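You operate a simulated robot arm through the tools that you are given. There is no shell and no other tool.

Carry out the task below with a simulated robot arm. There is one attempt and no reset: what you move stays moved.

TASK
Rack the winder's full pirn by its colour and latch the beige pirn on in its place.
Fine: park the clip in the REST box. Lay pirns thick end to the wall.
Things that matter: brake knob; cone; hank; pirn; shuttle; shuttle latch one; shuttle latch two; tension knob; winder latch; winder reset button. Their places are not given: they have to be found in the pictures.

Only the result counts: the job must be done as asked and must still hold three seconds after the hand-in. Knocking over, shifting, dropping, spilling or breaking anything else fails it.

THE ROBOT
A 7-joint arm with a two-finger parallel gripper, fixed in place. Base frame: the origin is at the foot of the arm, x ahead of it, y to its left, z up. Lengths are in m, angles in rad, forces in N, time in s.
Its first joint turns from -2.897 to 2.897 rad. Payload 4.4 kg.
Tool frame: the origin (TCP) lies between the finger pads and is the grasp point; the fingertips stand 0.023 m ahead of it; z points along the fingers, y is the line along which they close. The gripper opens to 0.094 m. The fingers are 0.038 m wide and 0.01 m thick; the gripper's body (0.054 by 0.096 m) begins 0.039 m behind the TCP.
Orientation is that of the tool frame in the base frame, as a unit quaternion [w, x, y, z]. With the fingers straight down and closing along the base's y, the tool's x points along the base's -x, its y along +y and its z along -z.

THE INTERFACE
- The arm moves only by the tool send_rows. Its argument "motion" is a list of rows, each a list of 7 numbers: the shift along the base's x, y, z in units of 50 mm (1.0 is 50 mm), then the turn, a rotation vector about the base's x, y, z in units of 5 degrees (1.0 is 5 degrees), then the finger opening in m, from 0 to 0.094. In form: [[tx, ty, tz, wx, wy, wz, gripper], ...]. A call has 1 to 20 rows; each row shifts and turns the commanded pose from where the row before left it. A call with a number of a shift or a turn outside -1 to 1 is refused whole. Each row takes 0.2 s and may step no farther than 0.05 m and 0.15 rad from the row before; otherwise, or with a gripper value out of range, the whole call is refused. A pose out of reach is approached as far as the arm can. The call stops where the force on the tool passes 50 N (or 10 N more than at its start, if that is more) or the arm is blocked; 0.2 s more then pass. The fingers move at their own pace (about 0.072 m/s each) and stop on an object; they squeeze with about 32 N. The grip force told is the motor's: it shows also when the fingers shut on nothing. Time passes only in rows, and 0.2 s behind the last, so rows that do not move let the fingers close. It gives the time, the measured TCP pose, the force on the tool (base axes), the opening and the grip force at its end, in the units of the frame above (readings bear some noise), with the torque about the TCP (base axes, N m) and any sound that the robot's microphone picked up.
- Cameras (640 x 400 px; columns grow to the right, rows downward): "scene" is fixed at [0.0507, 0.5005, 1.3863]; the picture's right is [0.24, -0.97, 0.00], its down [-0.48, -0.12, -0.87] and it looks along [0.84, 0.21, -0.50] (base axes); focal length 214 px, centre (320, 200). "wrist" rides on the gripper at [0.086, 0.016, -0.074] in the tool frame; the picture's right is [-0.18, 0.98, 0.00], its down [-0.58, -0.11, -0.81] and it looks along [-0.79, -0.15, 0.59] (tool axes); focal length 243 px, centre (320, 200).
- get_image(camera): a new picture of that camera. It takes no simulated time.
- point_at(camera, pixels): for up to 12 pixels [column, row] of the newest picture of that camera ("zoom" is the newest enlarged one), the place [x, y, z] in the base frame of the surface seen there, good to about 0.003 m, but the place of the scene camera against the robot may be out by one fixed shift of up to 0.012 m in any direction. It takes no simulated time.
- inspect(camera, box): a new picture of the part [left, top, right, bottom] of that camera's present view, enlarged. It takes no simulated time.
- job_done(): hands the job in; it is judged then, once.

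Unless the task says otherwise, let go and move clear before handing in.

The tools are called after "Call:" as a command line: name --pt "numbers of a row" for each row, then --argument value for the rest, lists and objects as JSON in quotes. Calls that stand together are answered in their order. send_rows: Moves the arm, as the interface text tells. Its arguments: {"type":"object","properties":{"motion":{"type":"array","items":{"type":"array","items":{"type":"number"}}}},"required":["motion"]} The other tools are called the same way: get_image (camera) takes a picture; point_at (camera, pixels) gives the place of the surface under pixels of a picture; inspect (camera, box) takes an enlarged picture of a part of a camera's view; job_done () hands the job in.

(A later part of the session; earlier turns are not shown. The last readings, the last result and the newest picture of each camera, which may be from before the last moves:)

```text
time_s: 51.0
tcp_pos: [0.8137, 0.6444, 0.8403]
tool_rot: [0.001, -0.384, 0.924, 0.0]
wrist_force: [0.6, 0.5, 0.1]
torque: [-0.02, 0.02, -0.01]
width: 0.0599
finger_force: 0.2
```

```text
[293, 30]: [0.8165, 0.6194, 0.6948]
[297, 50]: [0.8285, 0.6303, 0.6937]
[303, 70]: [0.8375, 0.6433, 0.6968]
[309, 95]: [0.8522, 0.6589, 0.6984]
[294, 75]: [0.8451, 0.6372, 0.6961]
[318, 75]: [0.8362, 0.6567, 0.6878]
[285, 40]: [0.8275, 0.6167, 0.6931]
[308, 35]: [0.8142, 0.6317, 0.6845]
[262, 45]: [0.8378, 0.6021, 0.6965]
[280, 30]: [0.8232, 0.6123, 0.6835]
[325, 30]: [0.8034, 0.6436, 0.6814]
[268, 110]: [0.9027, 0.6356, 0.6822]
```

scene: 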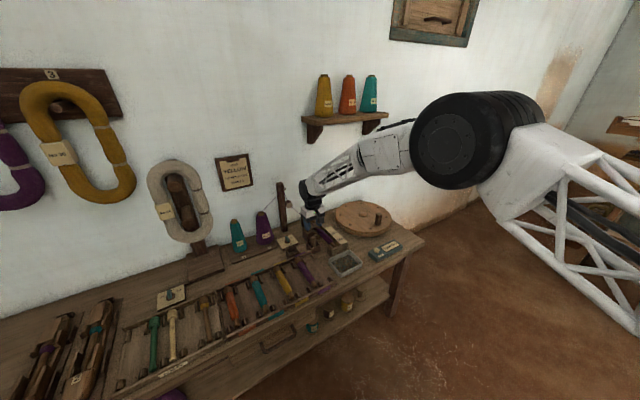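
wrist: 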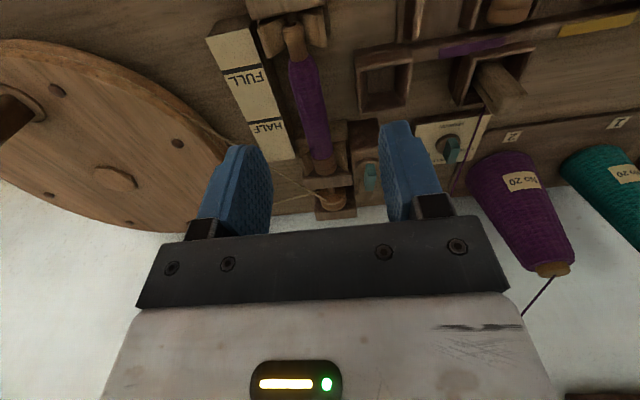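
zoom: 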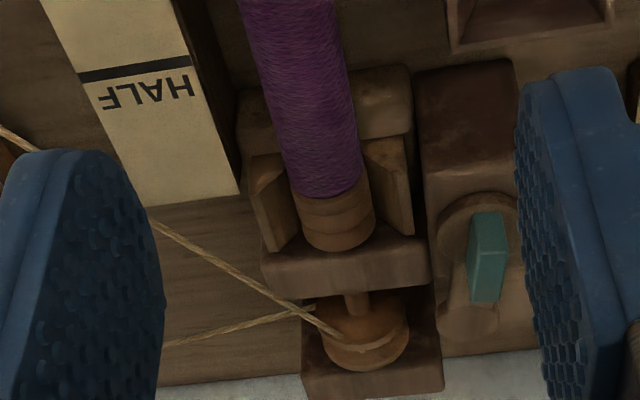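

Pirn axis: u ≈ 0.139, straight along n, from n ≈ 1.010 to 1.177, top z ≈ 0.699. I need the gap to the HALF/FULL block for the right finger.

Call:
inspect --camera "wrist" --box '[230, 50, 350, 140]'

Call:
point_at --camera "wrist" --pixels '[[250, 30], [262, 70], [274, 105], [280, 90], [285, 105], [271, 70], [283, 75], [290, 95], [330, 90], [345, 135], [287, 120], [283, 120]]'

```text
4.44 times, centred on (290, 95) of wrist
```

zoom: 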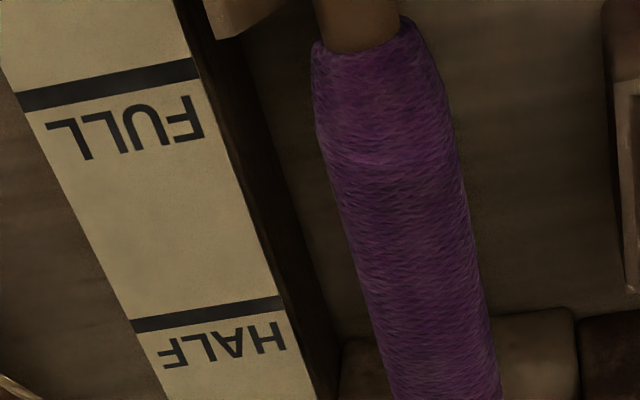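

```text
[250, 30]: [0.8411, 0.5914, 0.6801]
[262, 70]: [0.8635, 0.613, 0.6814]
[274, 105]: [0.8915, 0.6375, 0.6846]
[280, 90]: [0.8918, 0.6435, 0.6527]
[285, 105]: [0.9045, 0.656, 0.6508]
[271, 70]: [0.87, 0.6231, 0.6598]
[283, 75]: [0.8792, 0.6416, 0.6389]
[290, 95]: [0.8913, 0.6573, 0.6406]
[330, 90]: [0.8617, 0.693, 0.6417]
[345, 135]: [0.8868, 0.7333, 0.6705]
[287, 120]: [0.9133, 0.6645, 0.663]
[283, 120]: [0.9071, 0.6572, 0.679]
```

The block's near side is at u ≈ 0.175, leaving 24 mm beside the pirn, so an opening of 0.036 fits. I'll go over the body at (0.869, 0.6725) and down to z 0.75 first.

Call:
send_rows --pt "0.553 0.281 0 0 0 0 0.036" --pt "0.553 0.281 0 0 0 0 0.036" --pt "0 0 -0.6 0 0 0 0.036" --pt "0 0 -0.6 0 0 0 0.036" --pt "0 0 -0.6 0 0 0 0.036" --pt "0 0 0 0 0 0 0.036"

Call:
get_image --camera "wrist"

Call:
inspect --camera "scene" --box '[285, 200, 357, 260]'

```text
time_s: 52.5
tcp_pos: [0.868, 0.673, 0.7512]
tool_rot: [0.0, -0.383, 0.924, 0.001]
wrist_force: [0.0, -0.7, -0.3]
torque: [-0.02, 0.02, 0.02]
width: 0.0362
finger_force: 0.1
```

```text
taken
```

wrist: 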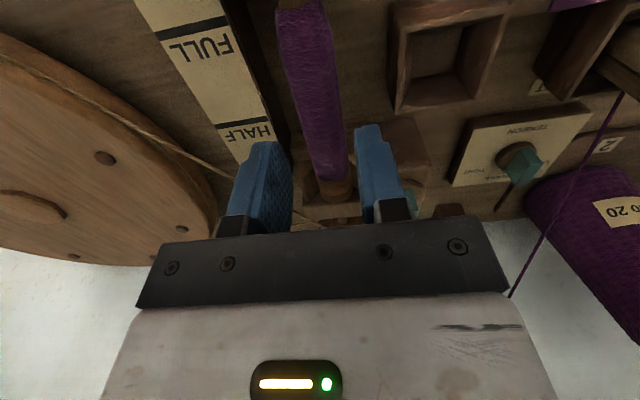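

```text
6.67 times, centred on (321, 230) of scene
```

zoom: 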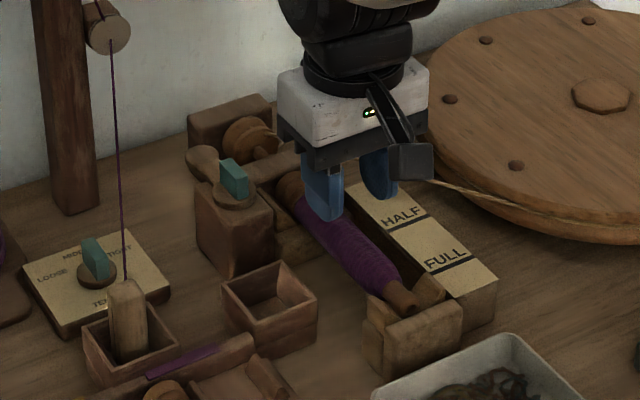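

The pirn lies centred between the pads. Descending to TCP z 0.692.

Call:
send_rows --pt "0.01 0 -0.4 0 0 0 0.036" --pt "0 0 -0.4 0 0 0 0.036" --pt "0 0 -0.38 0 0 0 0.036" --pt "0 0 0 0 0 0 0.036"

Call:
get_image --camera "wrist"

```text
time_s: 53.5
tcp_pos: [0.8699, 0.673, 0.6912]
tool_rot: [0.001, -0.383, 0.924, 0.0]
wrist_force: [-0.5, 0.4, -0.1]
torque: [-0.01, -0.04, -0.03]
width: 0.0361
finger_force: 0.0
```

```text
taken
```

wrist: 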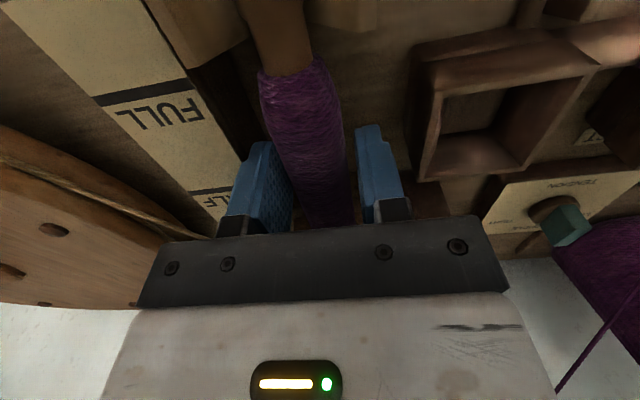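

No contact yet. I'll close on the pirn body.

Call:
send_rows --pt "0 0 0 0 0 0 0.027" --pt "0 0 0 0 0 0 0.02" --pt "0 0 0 0 0 0 0.0" --pt "0 0 0 0 0 0 0.0"

```text
time_s: 54.5
tcp_pos: [0.8705, 0.6729, 0.6913]
tool_rot: [0.001, -0.383, 0.924, 0.0]
wrist_force: [1.8, -0.5, 0.4]
torque: [-0.07, 0.04, 0.05]
width: 0.027
finger_force: 31.9
```

Held (width 0.027, 32 N, no side force). I'll lift 8 mm first and check it's free.

Call:
send_rows --pt "0 0 0.08 0 0 0 0.0" --pt "0 0 0.08 0 0 0 0.0" --pt "0 0 0 0 0 0 0.0"

Call:
inspect --camera "scene" --box '[285, 200, 357, 260]'

```text
time_s: 55.2
tcp_pos: [0.8705, 0.6719, 0.6997]
tool_rot: [0.001, -0.383, 0.924, 0.0]
wrist_force: [0.0, -0.1, -0.4]
torque: [-0.01, 0.03, 0.0]
width: 0.0272
finger_force: 32.4
```

```text
6.67 times, centred on (321, 230) of scene
```

zoom: 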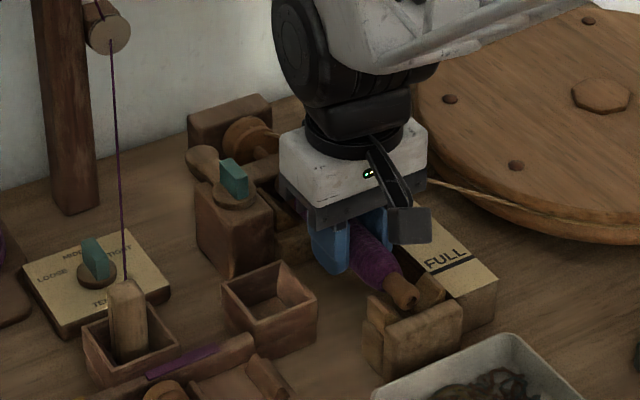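

The pirn comes free. I'll lift it 100 mm and look at the rack.

Call:
send_rows --pt "0 0 0.4 0 0 0 0.0" --pt "0 0 0.5 0 0 0 0.0" --pt "0 0 0.5 0 0 0 0.0" --pt "0 0 0.5 0 0 0 0.0" --pt "0 0 0.3 0 0 0 0.0" --pt "0 0 0 0 0 0 0.0"

Call:
get_image --camera "wrist"

Call:
get_image --camera "scene"

```text
time_s: 56.6
tcp_pos: [0.8696, 0.6724, 0.8099]
tool_rot: [0.001, -0.383, 0.924, 0.0]
wrist_force: [-0.4, -0.3, -0.3]
torque: [0.0, 0.04, -0.02]
width: 0.0269
finger_force: 31.7
```

```text
taken
```

wrist: 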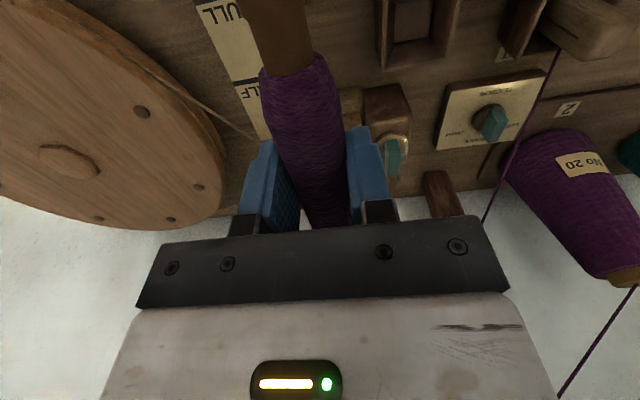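

```text
taken
```

scene: 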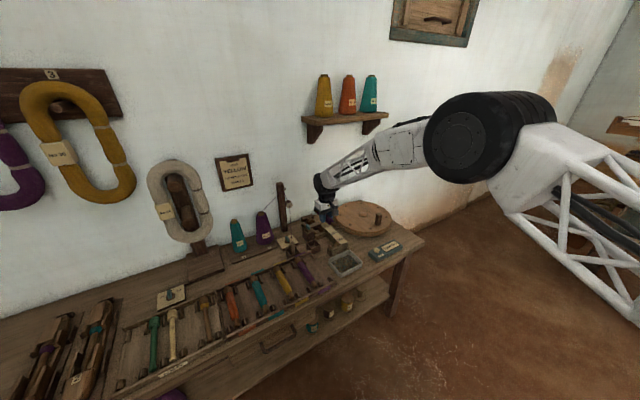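

Pirn lifted safely. I'll move to a spot right of the purple slots to measure them before placing.

Call:
send_rows --pt "-0.622 -0.286 0.08 0 0 0 0.0" --pt "-0.622 -0.286 0.08 0 0 0 0.0" --pt "-0.622 -0.286 0.08 0 0 0 0.0" --pt "-0.622 -0.286 0.08 0 0 0 0.0" --pt "-0.622 -0.286 0.08 0 0 0 0.0" --pt "0 0 0 0 0 0 0.0"

Call:
get_image --camera "wrist"

```text
time_s: 58.0
tcp_pos: [0.7143, 0.6023, 0.8295]
tool_rot: [0.001, -0.383, 0.924, 0.001]
wrist_force: [-0.7, 0.5, -1.6]
torque: [-0.02, 0.0, 0.02]
width: 0.027
finger_force: 31.5
```

```text
taken
```

wrist: 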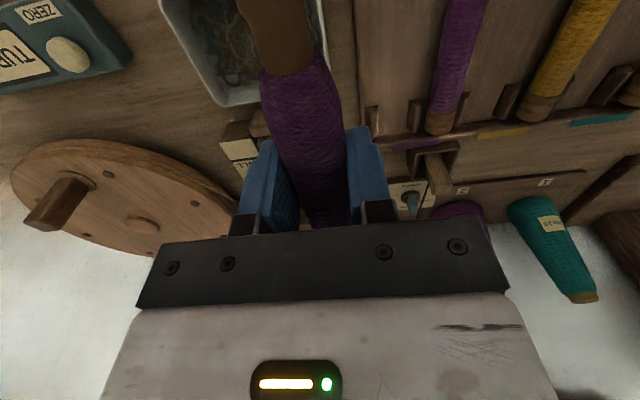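

The rack's back end shows at px (440,110). I'll enlarge and measure, then step back for the front end.

Call:
inspect --camera "wrist" --box '[350, 60, 510, 160]'

Call:
send_rows --pt "-0.5 -0.5 0 0 0 0 0.0" --pt "-0.5 -0.5 0 0 0 0 0.0" --pt "-0.5 -0.5 0 0 0 0 0.0" --pt "0 0 0 0 0 0 0.0"

Call:
get_image --camera "wrist"

Call:
inspect --camera "wrist" --box '[340, 20, 520, 180]'

```text
4.00 times, centred on (430, 110) of wrist
```

zoom: 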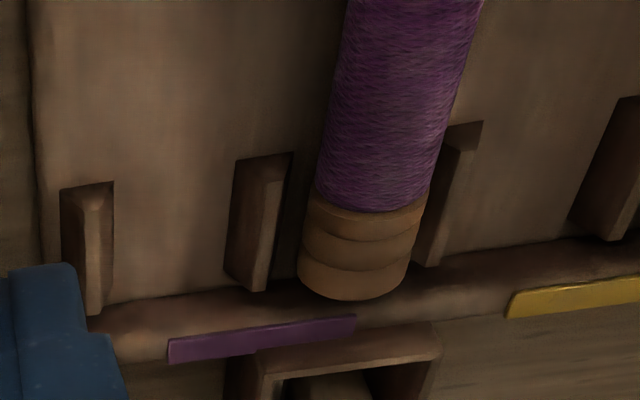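

```text
time_s: 59.0
tcp_pos: [0.6386, 0.5241, 0.8317]
tool_rot: [0.0, -0.383, 0.924, 0.0]
wrist_force: [0.3, 0.1, -0.4]
torque: [-0.03, -0.03, 0.04]
width: 0.027
finger_force: 31.9
```

```text
taken
```

wrist: 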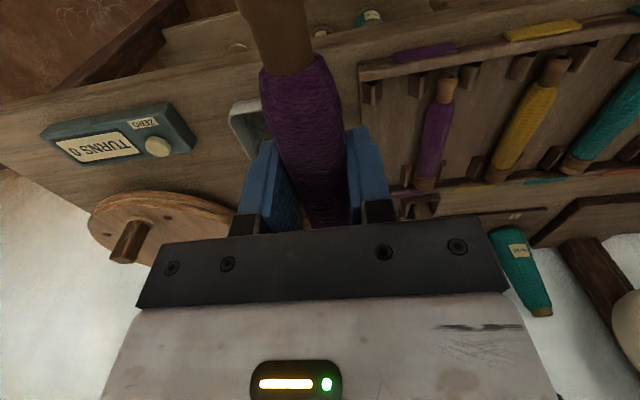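

```text
2.50 times, centred on (430, 100) of wrist
```

zoom: 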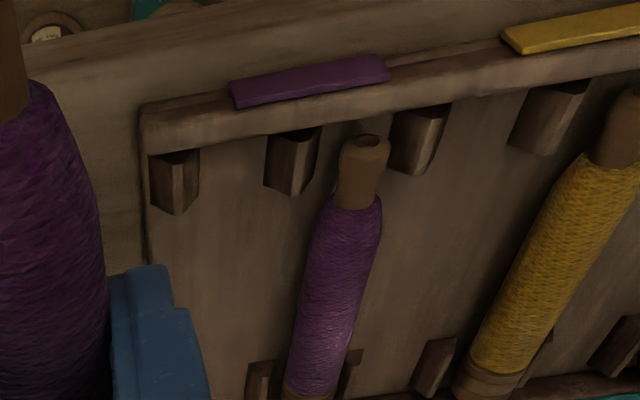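

I'll measure the rack's front blocks, label and the racked purple pirn.

Call:
point_at --camera "zoom" --pixels '[[367, 142], [358, 185], [345, 230], [330, 290], [318, 350], [178, 155], [295, 133], [425, 112], [232, 100], [388, 75], [545, 95], [225, 250]]'

Call:
inspect --camera "wrist" --box '[380, 120, 480, 220]'

```text
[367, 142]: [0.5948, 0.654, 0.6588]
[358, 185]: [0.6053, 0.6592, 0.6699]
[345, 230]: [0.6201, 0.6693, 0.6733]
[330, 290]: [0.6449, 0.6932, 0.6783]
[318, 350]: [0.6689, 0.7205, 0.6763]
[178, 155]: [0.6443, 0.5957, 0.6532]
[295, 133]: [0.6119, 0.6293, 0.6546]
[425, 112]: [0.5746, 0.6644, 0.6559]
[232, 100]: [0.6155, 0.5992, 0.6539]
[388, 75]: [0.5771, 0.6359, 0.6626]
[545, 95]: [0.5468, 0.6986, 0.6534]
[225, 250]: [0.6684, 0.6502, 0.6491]
```

```text
4.00 times, centred on (430, 170) of wrist
```

zoom: 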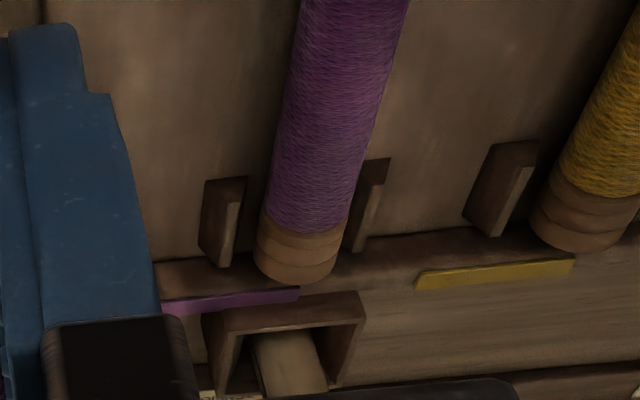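

I'll take points on the back blocks and the racked pirn's head end.

Call:
point_at --camera "zoom" --pixels '[[330, 100], [310, 180], [300, 240], [298, 275], [258, 250], [338, 260], [240, 178], [205, 180], [388, 158], [365, 160], [300, 290], [430, 280]]'

Call:
inspect --camera "wrist" --box '[350, 40, 470, 110]'

```text
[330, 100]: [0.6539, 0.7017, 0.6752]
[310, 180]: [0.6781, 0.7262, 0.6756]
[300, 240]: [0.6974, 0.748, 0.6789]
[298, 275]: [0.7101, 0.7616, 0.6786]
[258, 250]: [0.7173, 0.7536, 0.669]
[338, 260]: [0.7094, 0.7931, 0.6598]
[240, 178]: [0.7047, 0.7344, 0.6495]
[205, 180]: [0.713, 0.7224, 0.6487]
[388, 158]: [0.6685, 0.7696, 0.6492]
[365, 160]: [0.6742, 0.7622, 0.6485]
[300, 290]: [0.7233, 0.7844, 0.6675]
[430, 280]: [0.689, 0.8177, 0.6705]
```

```text
5.33 times, centred on (410, 75) of wrist
```

zoom: 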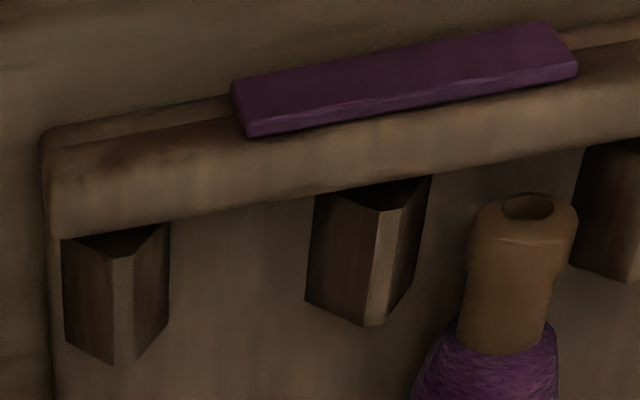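

The blocks are triangular prisms forming V slots. I'll take points on their ridges.

Call:
point_at --camera "zoom" --pixels '[[119, 275], [121, 310], [122, 345], [383, 240], [380, 275], [376, 310], [90, 290], [145, 270], [345, 250], [405, 230], [525, 205], [510, 290]]'

```text
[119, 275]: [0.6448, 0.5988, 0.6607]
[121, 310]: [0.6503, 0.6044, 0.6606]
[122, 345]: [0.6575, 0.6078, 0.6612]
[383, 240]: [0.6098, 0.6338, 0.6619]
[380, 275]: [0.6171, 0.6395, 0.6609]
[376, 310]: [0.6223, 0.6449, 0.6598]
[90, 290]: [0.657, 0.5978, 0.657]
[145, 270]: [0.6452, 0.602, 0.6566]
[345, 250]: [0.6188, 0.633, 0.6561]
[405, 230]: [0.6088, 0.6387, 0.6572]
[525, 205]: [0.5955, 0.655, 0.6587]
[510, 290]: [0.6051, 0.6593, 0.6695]
```

Ridges at u = 0.033 and −0.016, so the empty purple slot's centre is u ≈ 0.0085; matching the racked pirn, my TCP should stop at n ≈ 0.9635, i.e. (0.6877, 0.6749). I'll move above it.

Call:
send_rows --pt "0.2455 0.754 0 0 0 0 0.0" --pt "0.2455 0.754 0 0 0 0 0.0" --pt "0.2455 0.754 0 0 0 0 0.0" --pt "0.2455 0.754 0 0 0 0 0.0" --pt "0 0 -0.6 0 0 0 0.0" --pt "0 0 -0.6 0 0 0 0.0" --pt "0 0 -0.5 0 0 0 0.0" --pt "0 0 0 0 0 0 0.0"

Call:
get_image --camera "wrist"

Call:
inspect --camera "scene" --box '[270, 215, 350, 285]'

```text
time_s: 60.9
tcp_pos: [0.6871, 0.6769, 0.7432]
tool_rot: [0.001, -0.383, 0.924, 0.0]
wrist_force: [-0.4, -0.2, -0.2]
torque: [-0.03, 0.02, 0.01]
width: 0.0271
finger_force: 32.1
```

```text
taken
```

wrist: 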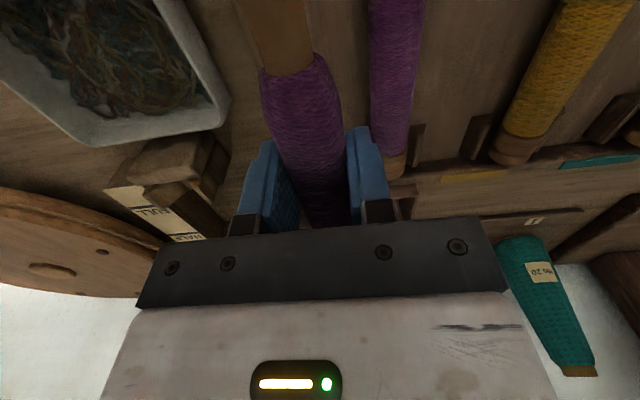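

```text
5.71 times, centred on (310, 250) of scene
```

zoom: 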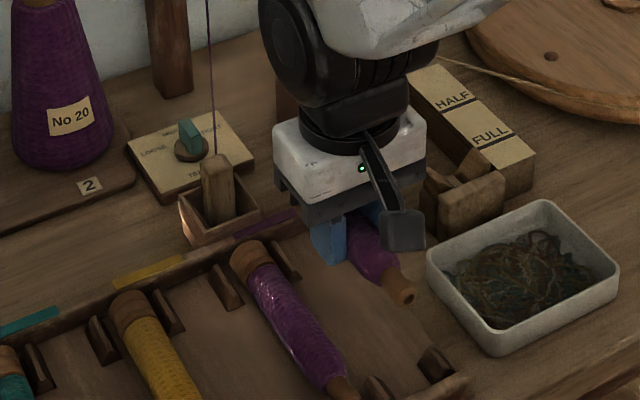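

Aligned above the slot (tray and neighbours clear). I'll lower to z 0.69 and check alignment with the blocks.

Call:
send_rows --pt "0.02 -0.02 -0.4 0 0 0 0.0" --pt "0 0 -0.4 0 0 0 0.0" --pt "0 0 -0.25 0 0 0 0.0" --pt "0 0 0 0 0 0 0.0"

Call:
get_image --camera "wrist"

Call:
inspect --camera "scene" --box '[280, 235, 344, 285]'

```text
time_s: 61.9
tcp_pos: [0.6877, 0.6741, 0.6897]
tool_rot: [0.001, -0.384, 0.923, 0.0]
wrist_force: [-0.4, -0.3, -0.1]
torque: [-0.02, 0.03, -0.01]
width: 0.0271
finger_force: 31.7
```

```text
taken
```

wrist: 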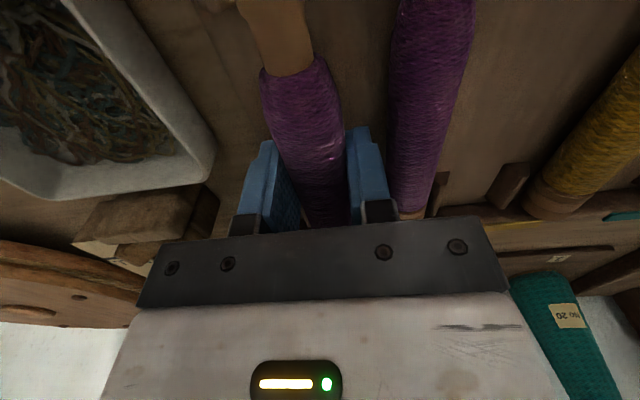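

```text
8.00 times, centred on (312, 260) of scene
```

zoom: 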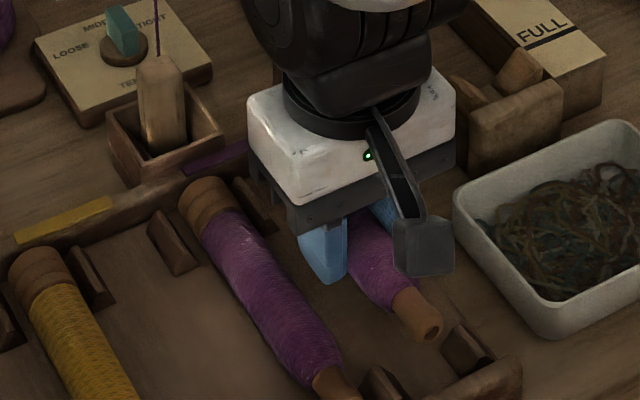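

Thin end sits above the gap between front blocks. I'll lower slowly to about z 0.674.

Call:
send_rows --pt "0 0 -0.1 0 0 0 0.0" --pt "0 0 -0.1 0 0 0 0.0" --pt "0 0 -0.1 0 0 0 0.0" --pt "0 0 0 0 0 0 0.0"

Call:
inspect --camera "scene" --box '[290, 245, 338, 285]'

Call:
get_image --camera "wrist"

```text
time_s: 62.9
tcp_pos: [0.6882, 0.6751, 0.6764]
tool_rot: [0.0, -0.382, 0.924, 0.0]
wrist_force: [0.7, 0.0, 0.2]
torque: [-0.03, 0.04, 0.03]
width: 0.0272
finger_force: 32.0
```

```text
10.00 times, centred on (314, 265) of scene
```

zoom: 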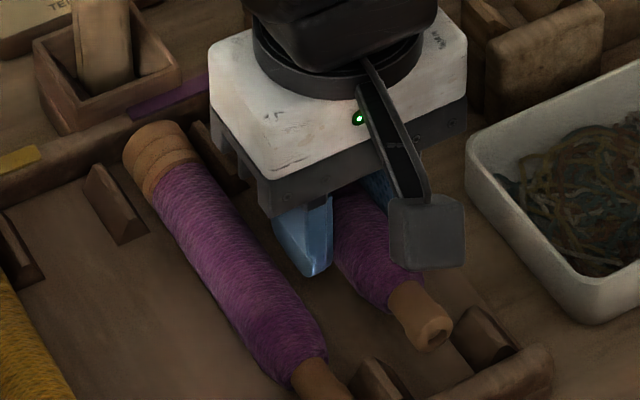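

```text
taken
```

wrist: 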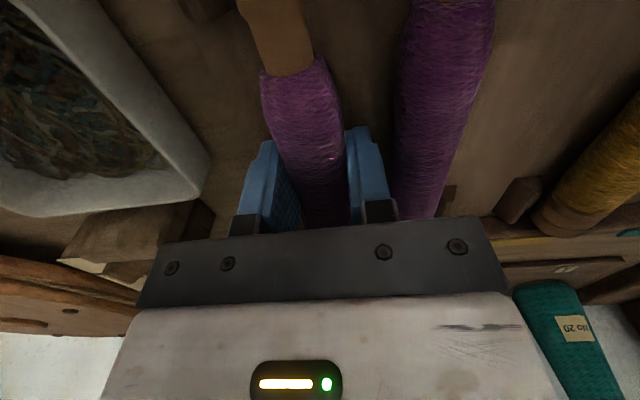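

No contact yet. Lower another 2 mm and read the force.

Call:
send_rows --pt "0 0 -0.04 0 0 0 0.0" --pt "0 0 0 0 0 0 0.0"

Call:
send_rows --pt "0 0 -0.02 0 0 0 0.0" --pt "0 0 0 0 0 0 0.0"

```text
time_s: 63.5
tcp_pos: [0.6894, 0.6758, 0.6754]
tool_rot: [0.001, -0.384, 0.923, 0.0]
wrist_force: [0.2, 0.3, -1.6]
torque: [-0.01, 0.01, -0.03]
width: 0.0267
finger_force: 31.8
```

```text
time_s: 64.0
tcp_pos: [0.6896, 0.6756, 0.6748]
tool_rot: [0.001, -0.383, 0.924, 0.0]
wrist_force: [0.5, 0.1, 0.1]
torque: [-0.01, 0.01, 0.01]
width: 0.0271
finger_force: 31.4
```

Still free; one more 1.5 mm step down.

Call:
send_rows --pt "0 0 -0.03 0 0 0 0.0" --pt "0 0 0 0 0 0 0.0" --pt "0 0 0 0 0 0 0.0"

```text
time_s: 64.8
tcp_pos: [0.6892, 0.6764, 0.6731]
tool_rot: [0.001, -0.384, 0.924, 0.001]
wrist_force: [0.1, -0.6, -1.4]
torque: [-0.02, 0.0, 0.0]
width: 0.0273
finger_force: 32.5
```

Tips are about 1 mm above the floor. I'll lower 1 mm more, then release to 0.034.

Call:
send_rows --pt "0 0 -0.02 0 0 0 0.0" --pt "0 0 0 0 0 0 0.0"

```text
time_s: 65.5
tcp_pos: [0.6889, 0.6763, 0.6714]
tool_rot: [0.001, -0.384, 0.923, 0.0]
wrist_force: [-0.1, -0.2, -0.7]
torque: [-0.01, 0.03, 0.01]
width: 0.0272
finger_force: 32.1
```

Still no contact; another 1 mm.

Call:
send_rows --pt "0 0 -0.02 0 0 0 0.0" --pt "0 0 0 0 0 0 0.0"

Call:
inspect --camera "scene" --box '[290, 245, 338, 285]'

```text
time_s: 66.0
tcp_pos: [0.689, 0.6758, 0.6718]
tool_rot: [0.0, -0.383, 0.924, -0.001]
wrist_force: [0.6, -2.7, 7.7]
torque: [-0.13, 0.14, 0.06]
width: 0.0271
finger_force: 32.5
```

```text
10.00 times, centred on (314, 265) of scene
```

zoom: 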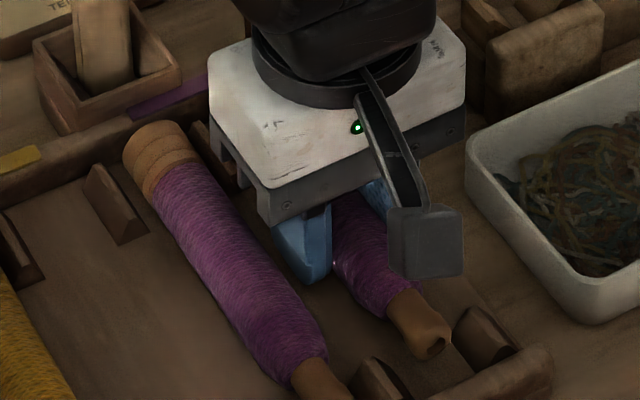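

Contact (7.7 N). I'll release by opening to 0.036 and then rise straight up.

Call:
send_rows --pt "0 0 0.01 0 0 0 0.03" --pt "0 0 0 0 0 0 0.036" --pt "0 0 0 0 0 0 0.036" --pt "0 0 0.2 0 0 0 0.036" --pt "0 0 0.5 0 0 0 0.036" --pt "0 0 0.6 0 0 0 0.036" --pt "0 0 0.6 0 0 0 0.036" --pt "0 0 0.6 0 0 0 0.036"

Call:
inspect --camera "scene" --box '[280, 235, 344, 285]'

Call:
get_image --camera "wrist"

```text
time_s: 67.8
tcp_pos: [0.6874, 0.6776, 0.7959]
tool_rot: [-0.001, -0.383, 0.924, 0.0]
wrist_force: [-0.7, -0.1, -0.2]
torque: [-0.01, -0.06, -0.02]
width: 0.0362
finger_force: 0.0
```

```text
8.00 times, centred on (312, 260) of scene
```

zoom: 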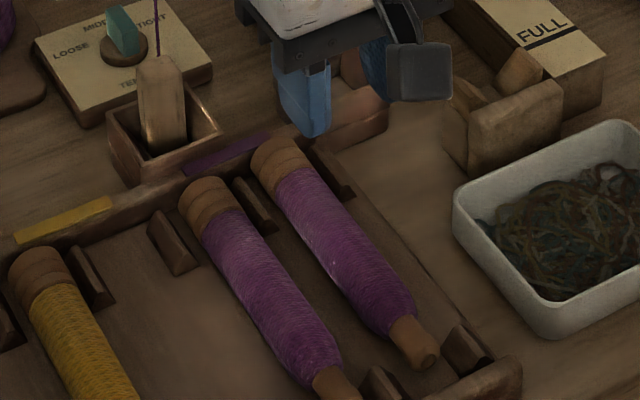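

```text
taken
```

wrist: 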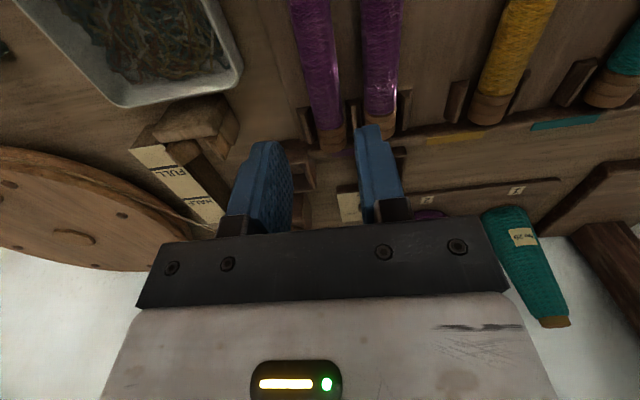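

The purple pirn sits in its purple slot, thick end to the wall. Now I'll move high along the bench to view the beige pirn in the EMPTY rack.

Call:
send_rows --pt "0 0 0.7 0 0 0 0.04" --pt "-0.6 0.459 0 0 0 0 0.04" --pt "-0.6 0.459 0 0 0 0 0.04" --pt "-0.6 0.459 0 0 0 0 0.04" --pt "-0.6 0.459 0 0 0 0 0.04" --pt "-0.6 0.459 0 0 0 0 0.04" --pt "-0.6 0.459 0 0 0 0 0.04" --pt "-0.6 0.459 0 0 0 0 0.04" --pt "-0.6 0.459 0 0 0 0 0.04" --pt "-0.6 0.459 0 0 0 0 0.04" --pt "-0.6 0.459 0 0 0 0 0.04" --pt "-0.6 0.459 0 0 0 0 0.04" --pt "-0.6 0.459 0 0 0 0 0.04" --pt "-0.6 0.459 0 0 0 0 0.04" --pt "0 0 0 0 0 0 0.04"

Call:
get_image --camera "wrist"

Call:
get_image --camera "scene"

```text
time_s: 71.0
tcp_pos: [0.298, 0.9718, 0.8297]
tool_rot: [0.001, -0.384, 0.923, 0.0]
wrist_force: [0.5, 0.2, 0.0]
torque: [-0.04, 0.03, -0.01]
width: 0.0401
finger_force: 0.0
```

```text
taken
```

wrist: 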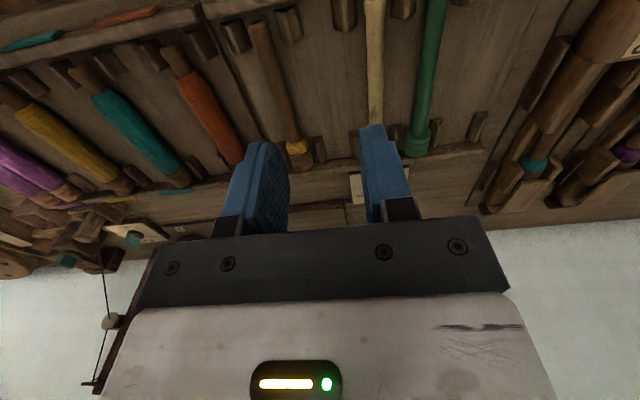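

```text
taken
```

scene: 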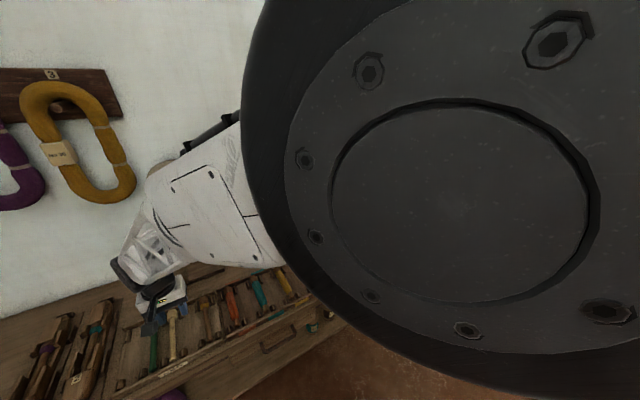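

The beige pirn is at px (375,70), partly behind a finger. I'll shift 44 mm left to centre it.

Call:
send_rows --pt "-0.31 0.31 0 0 0 0 0.06" --pt "-0.31 0.31 0 0 0 0 0.06" --pt "0 0 0 0 0 0 0.06"

Call:
get_image --camera "wrist"

Call:
inspect --camera "wrist" --box '[250, 0, 400, 110]'

Call:
inspect --camera "wrist" --box '[260, 80, 400, 200]'

```text
time_s: 71.8
tcp_pos: [0.2666, 1.004, 0.8289]
tool_rot: [0.0, -0.383, 0.924, 0.0]
wrist_force: [0.1, 0.1, 0.3]
torque: [-0.01, 0.0, 0.01]
width: 0.0601
finger_force: 0.0
```

```text
taken
```

wrist: 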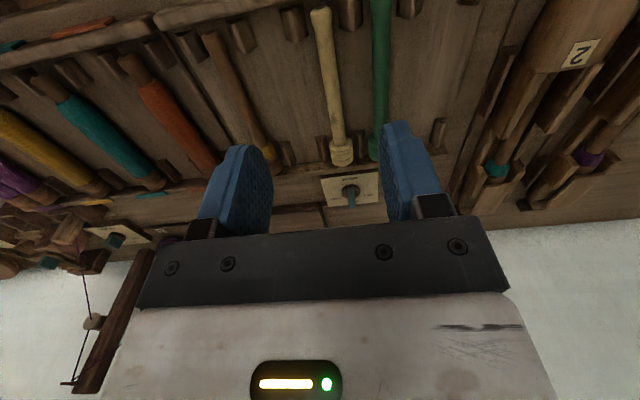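

```text
3.64 times, centred on (325, 55) of wrist
```

zoom: 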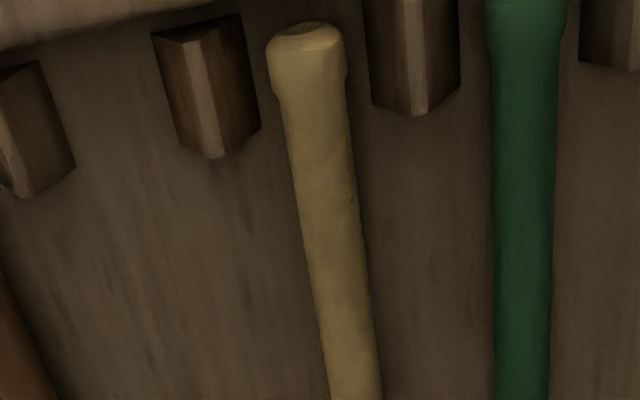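

```text
3.33 times, centred on (330, 140) of wrist
```

zoom: 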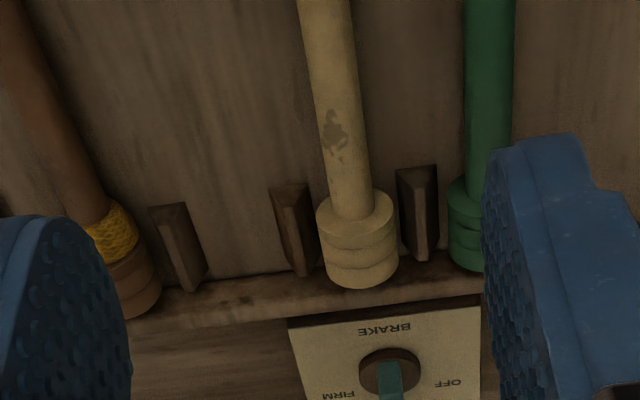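

The beige pirn is fully visible. I'll take points along its axis.

Call:
point_at --camera "zoom" --pixels '[[325, 30], [335, 90], [345, 150], [352, 215], [357, 240], [362, 272], [312, 90], [360, 90], [318, 230], [395, 225], [240, 150], [362, 284]]'

Call:
point_at --camera "wrist" --pixels '[[321, 10], [322, 22], [325, 40], [328, 60], [331, 80], [336, 110], [315, 25], [330, 25], [290, 25], [350, 15], [298, 60], [355, 60]]'

```text
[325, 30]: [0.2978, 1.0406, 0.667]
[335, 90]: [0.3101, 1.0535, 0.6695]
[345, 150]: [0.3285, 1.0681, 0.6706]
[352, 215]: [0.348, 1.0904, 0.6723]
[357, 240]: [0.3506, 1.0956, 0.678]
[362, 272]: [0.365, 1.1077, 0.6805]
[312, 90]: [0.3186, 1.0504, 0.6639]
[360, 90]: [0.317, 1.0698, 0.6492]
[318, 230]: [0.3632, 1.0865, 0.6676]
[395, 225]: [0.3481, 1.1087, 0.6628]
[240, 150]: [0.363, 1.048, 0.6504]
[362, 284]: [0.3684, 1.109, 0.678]
```

```text
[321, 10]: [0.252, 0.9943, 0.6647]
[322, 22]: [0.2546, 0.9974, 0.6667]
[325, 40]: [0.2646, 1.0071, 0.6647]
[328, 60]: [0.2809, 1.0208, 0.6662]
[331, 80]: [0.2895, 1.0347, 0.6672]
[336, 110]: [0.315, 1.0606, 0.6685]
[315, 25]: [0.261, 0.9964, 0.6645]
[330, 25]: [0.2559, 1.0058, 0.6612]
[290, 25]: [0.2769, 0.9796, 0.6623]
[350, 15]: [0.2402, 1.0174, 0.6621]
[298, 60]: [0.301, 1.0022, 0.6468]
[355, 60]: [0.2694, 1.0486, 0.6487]
```

Beige axis: u = −0.525, from n ≈ 0.880 to 1.046, shaft top z ≈ 0.668. I'll go over the shaft at (0.309, 1.0515) and down to z 0.71.

Call:
send_rows --pt "0.424 0.475 0 0 0 0 0.036" --pt "0.424 0.475 0 0 0 0 0.036" --pt "0 0 -0.6 0 0 0 0.036" --pt "0 0 -0.6 0 0 0 0.036" --pt "0 0 -0.6 0 0 0 0.036" --pt "0 0 -0.5 0 0 0 0.036" --pt "0 0 0 0 0 0 0.036"

Call:
get_image --camera "wrist"

Call:
inspect --camera "scene" --box '[120, 270, 216, 350]'

```text
time_s: 73.5
tcp_pos: [0.3111, 1.052, 0.7158]
tool_rot: [0.001, -0.383, 0.924, 0.001]
wrist_force: [-0.6, -0.3, -0.8]
torque: [-0.01, -0.02, 0.0]
width: 0.0362
finger_force: 0.0
```

```text
taken
```

wrist: 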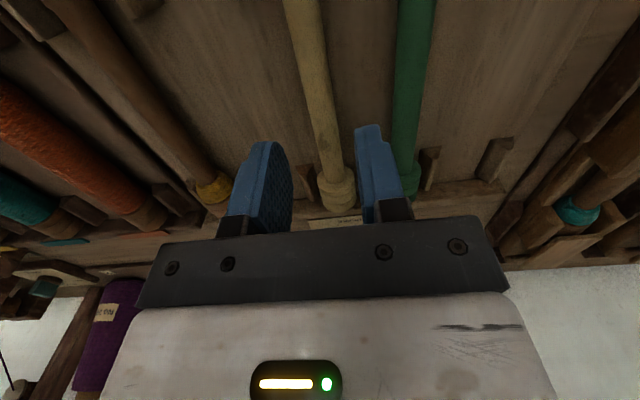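

```text
5.00 times, centred on (168, 310) of scene
```

zoom: 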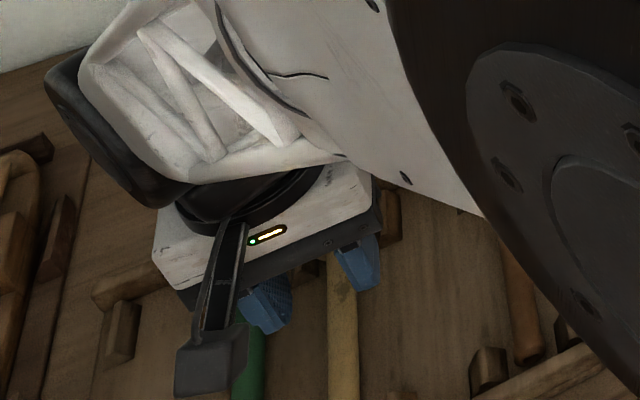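

Well centred (pirn px 313–338 between pads 292–358). I'll descend to z 0.676.

Call:
send_rows --pt "0 0 -0.3 0 0 0 0.036" --pt "0 0 -0.25 0 0 0 0.036" --pt "0 0 -0.15 0 0 0 0.036" --pt "0 0 -0.1 0 0 0 0.036" --pt "0 0 0 0 0 0 0.036"

Call:
get_image --camera "wrist"

```text
time_s: 74.7
tcp_pos: [0.3102, 1.0521, 0.6756]
tool_rot: [0.001, -0.384, 0.923, 0.0]
wrist_force: [-0.7, 0.2, 0.1]
torque: [-0.02, 0.02, 0.03]
width: 0.036
finger_force: 0.1
```

```text
taken
```

wrist: 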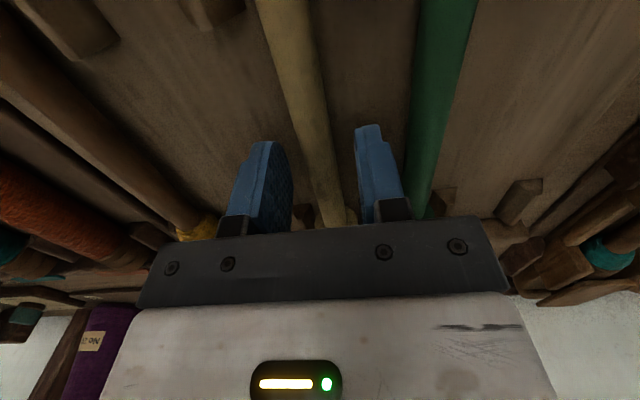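

Fingers straddle the shaft. Closing.

Call:
send_rows --pt "0 0 0 0 0 0 0.024" --pt "0 0 0 0 0 0 0.014" --pt "0 0 0 0 0 0 0.0" --pt "0 0 0 0 0 0 0.0" --pt "0 0 0 0 0 0 0.0"

Call:
send_rows --pt "0 0 0.1 0 0 0 0.0" --pt "0 0 0.1 0 0 0 0.0" --pt "0 0 0 0 0 0 0.0"

Call:
get_image --camera "wrist"

```text
time_s: 75.8
tcp_pos: [0.31, 1.0517, 0.6772]
tool_rot: [0.001, -0.383, 0.924, 0.001]
wrist_force: [0.0, 0.0, -0.3]
torque: [-0.02, 0.02, 0.02]
width: 0.0159
finger_force: 31.3
```

```text
time_s: 76.7
tcp_pos: [0.3095, 1.0518, 0.6868]
tool_rot: [0.001, -0.384, 0.923, 0.0]
wrist_force: [-0.2, 0.0, -1.1]
torque: [0.01, -0.04, -0.02]
width: 0.016
finger_force: 32.0
```

```text
taken
```

wrist: 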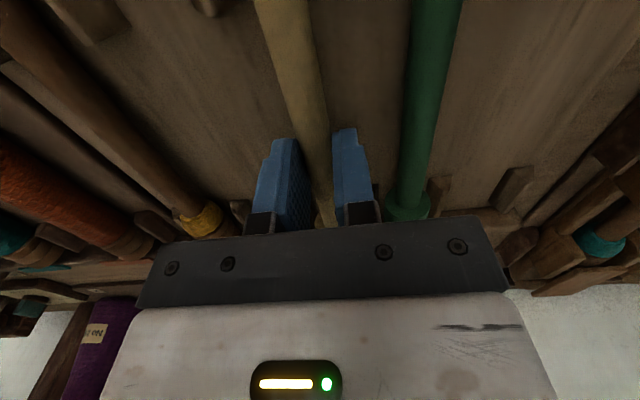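

Beige pirn held (width 0.016) and free. I'll lift it to z 0.83 and check its attitude.

Call:
send_rows --pt "0 0 0.5 0 0 0 0.0" --pt "0 0 0.7 0 0 0 0.0" --pt "0 0 0.8 0 0 0 0.0" --pt "0 0 0.6 0 0 0 0.0" --pt "0 0 0.3 0 0 0 0.0" --pt "0 0 0 0 0 0 0.0"

Call:
get_image --camera "wrist"

Call:
inspect --camera "scene" --box '[100, 230, 240, 350]'

```text
time_s: 78.0
tcp_pos: [0.3112, 1.0519, 0.829]
tool_rot: [0.002, -0.383, 0.924, 0.0]
wrist_force: [-0.2, -0.6, -1.0]
torque: [0.01, 0.0, -0.02]
width: 0.016
finger_force: 32.3
```

```text
taken
```

wrist: 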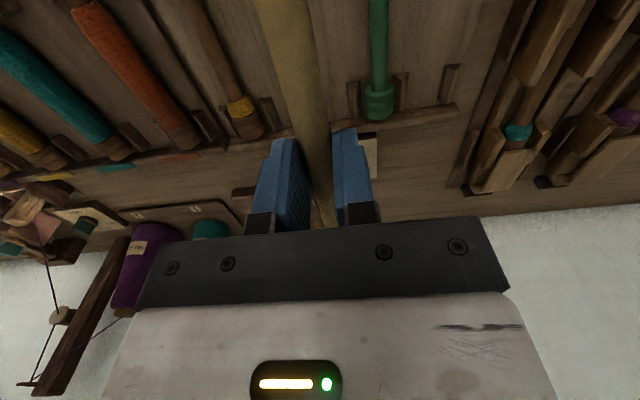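

```text
3.33 times, centred on (170, 290) of scene
```

zoom: 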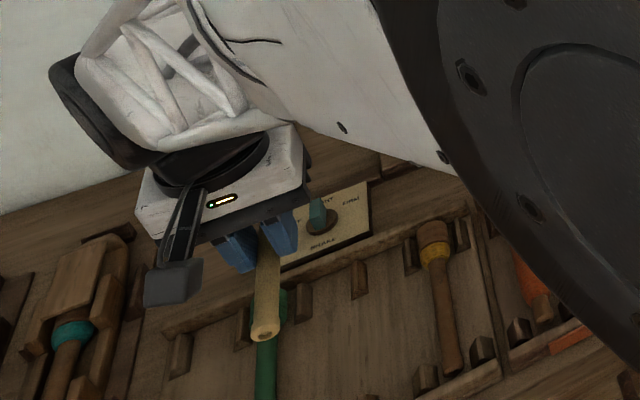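

The pirn is unchanged in the grip. I'll travel along the bench at z 0.83, staying at n ≈ 0.963 to keep clear of yarn and post.

Call:
send_rows --pt "0.3 -0.3 0 0 0 0 0.0" --pt "0.6 -0.6 0 0 0 0 0.0" --pt "0.64 -0.64 0 0 0 0 0.0" --pt "0.64 -0.64 0 0 0 0 0.0" --pt "0.64 -0.64 0 0 0 0 0.0" --pt "0.64 -0.64 0 0 0 0 0.0" --pt "0.64 -0.64 0 0 0 0 0.0" --pt "0.64 -0.64 0 0 0 0 0.0" --pt "0.64 -0.64 0 0 0 0 0.0" --pt "0.64 -0.64 0 0 0 0 0.0" --pt "0.64 -0.64 0 0 0 0 0.0" --pt "0.64 -0.64 0 0 0 0 0.0" --pt "0.64 -0.64 0 0 0 0 0.0" --pt "0.64 -0.64 0 0 0 0 0.0" --pt "0.6 -0.6 0 0 0 0 0.0" --pt "0.21 -0.21 0 0 0 0 0.0" --pt "0 0 0 0 0 0 0.0"

Call:
get_image --camera "wrist"

Call:
inspect --camera "scene" --box '[270, 190, 366, 270]'

```text
time_s: 81.7
tcp_pos: [0.781, 0.5828, 0.832]
tool_rot: [0.001, -0.384, 0.923, 0.0]
wrist_force: [-0.2, -0.6, -0.1]
torque: [-0.01, 0.01, 0.02]
width: 0.0161
finger_force: 32.3
```

```text
taken
```

wrist: 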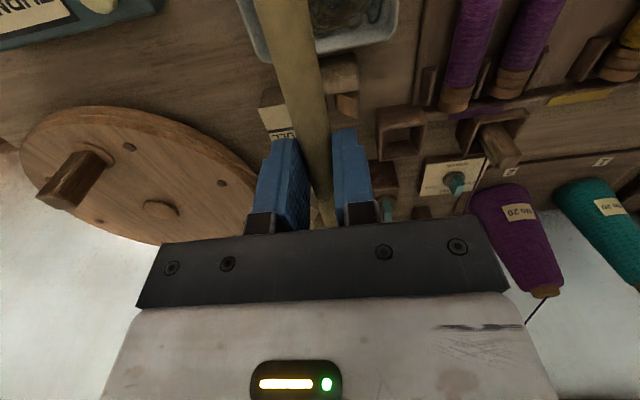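

```text
5.00 times, centred on (318, 230) of scene
```

zoom: 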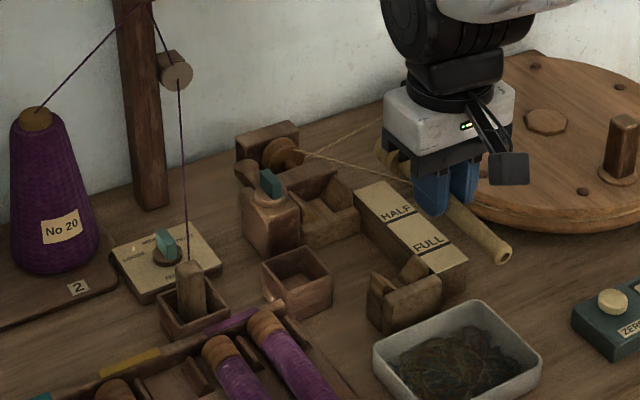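

I'm at u ≈ 0.140, n ≈ 0.964. The empty winder cradle is visible; I'll enlarge it and measure the seats.

Call:
inspect --camera "scene" --box '[312, 212, 364, 260]'

Call:
point_at --camera "zoom" --pixels '[[60, 130], [130, 150], [100, 165], [30, 140], [60, 90], [250, 330], [300, 320], [215, 330], [260, 290], [110, 100], [150, 100], [60, 180]]'

```text
8.33 times, centred on (338, 236) of scene
```

zoom: 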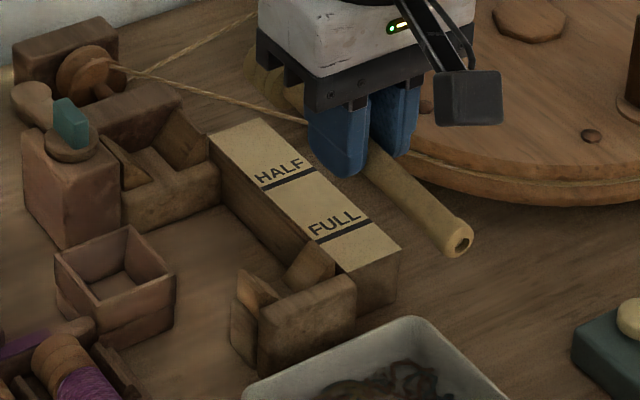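

```text
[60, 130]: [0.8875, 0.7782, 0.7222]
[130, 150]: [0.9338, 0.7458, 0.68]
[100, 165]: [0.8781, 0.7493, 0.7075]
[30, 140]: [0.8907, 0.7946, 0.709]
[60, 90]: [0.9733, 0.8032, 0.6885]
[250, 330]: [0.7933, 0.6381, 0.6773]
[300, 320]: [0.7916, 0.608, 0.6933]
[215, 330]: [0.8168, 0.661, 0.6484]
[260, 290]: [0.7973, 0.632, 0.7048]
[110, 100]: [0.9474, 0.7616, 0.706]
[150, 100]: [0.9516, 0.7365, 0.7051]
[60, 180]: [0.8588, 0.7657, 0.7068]
```

The cradle has a front stop plate and a back plate with the seat between (purple's span was n 1.011–1.177). I'll move +n by 130 mm and lower to z 0.75.

Call:
send_rows --pt "0.46 0.46 0 0 0 0 0.0" --pt "0.46 0.46 0 0 0 0 0.0" --pt "0.46 0.46 0 0 0 0 0.0" --pt "0.46 0.46 0 0 0 0 0.0" --pt "0 0 -0.5 0 0 0 0.0" --pt "0 0 -0.6 0 0 0 0.0" --pt "0 0 -0.5 0 0 0 0.0" --pt "0 0 0 0 0 0 0.0"

Call:
get_image --camera "wrist"

Call:
inspect --camera "scene" --box '[292, 200, 364, 260]'

```text
time_s: 83.5
tcp_pos: [0.8708, 0.6747, 0.7502]
tool_rot: [0.0, -0.383, 0.924, 0.001]
wrist_force: [-0.6, -0.8, -0.6]
torque: [-0.02, 0.01, 0.02]
width: 0.016
finger_force: 32.1
```

```text
taken
```

wrist: 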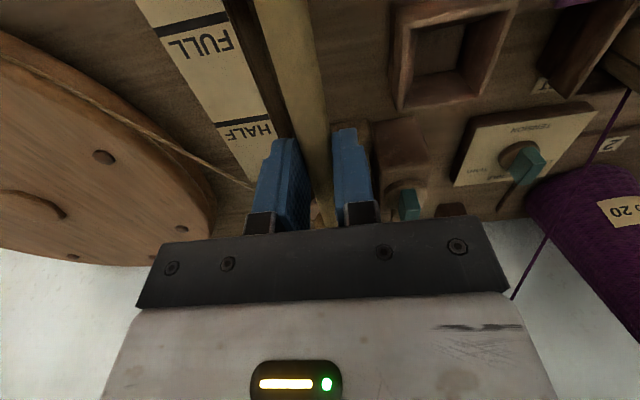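

```text
6.67 times, centred on (328, 230) of scene
```

zoom: 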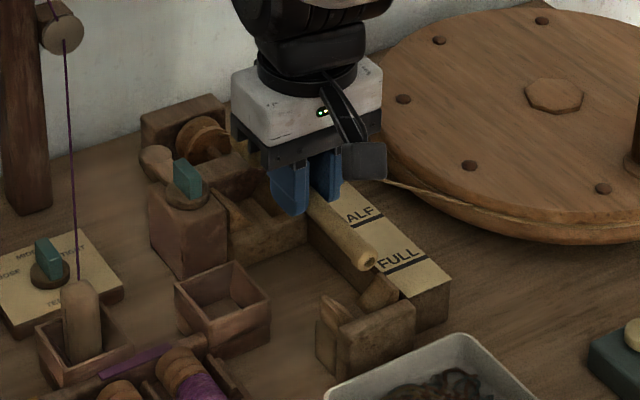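

Aligned over the cradle. I'll lower to about z 0.708, then feel for contact.

Call:
send_rows --pt "0.02 0.01 -0.3 0 0 0 0.0" --pt "0 0 -0.3 0 0 0 0.0" --pt "0 0 -0.2 0 0 0 0.0" --pt "0 0 0 0 0 0 0.0"

Call:
get_image --camera "wrist"

Call:
inspect --camera "scene" --box '[300, 210, 364, 260]'

```text
time_s: 84.5
tcp_pos: [0.8716, 0.6744, 0.7108]
tool_rot: [0.0, -0.384, 0.923, 0.0]
wrist_force: [0.5, -0.6, -0.6]
torque: [-0.02, 0.02, 0.0]
width: 0.016
finger_force: 32.1
```

```text
taken
```

wrist: 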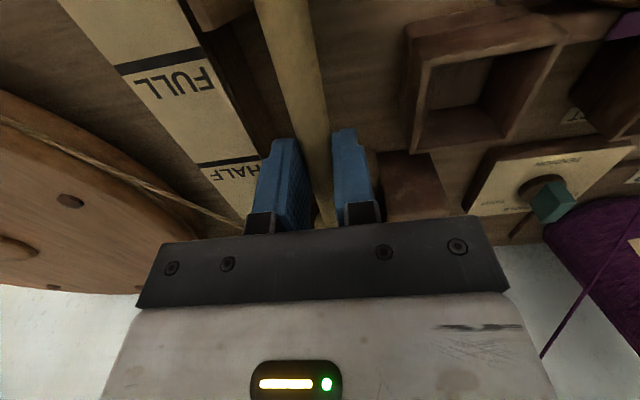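

```text
8.00 times, centred on (332, 235) of scene
```

zoom: 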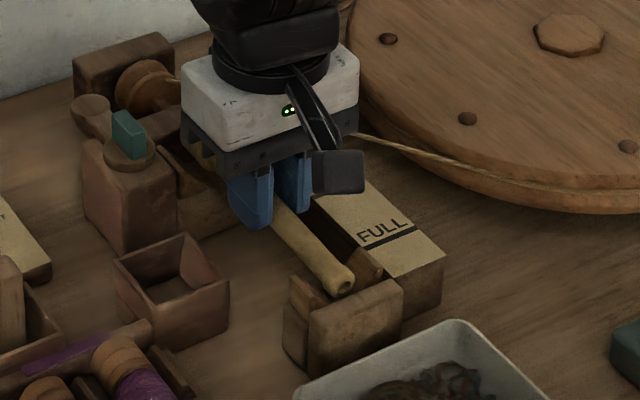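

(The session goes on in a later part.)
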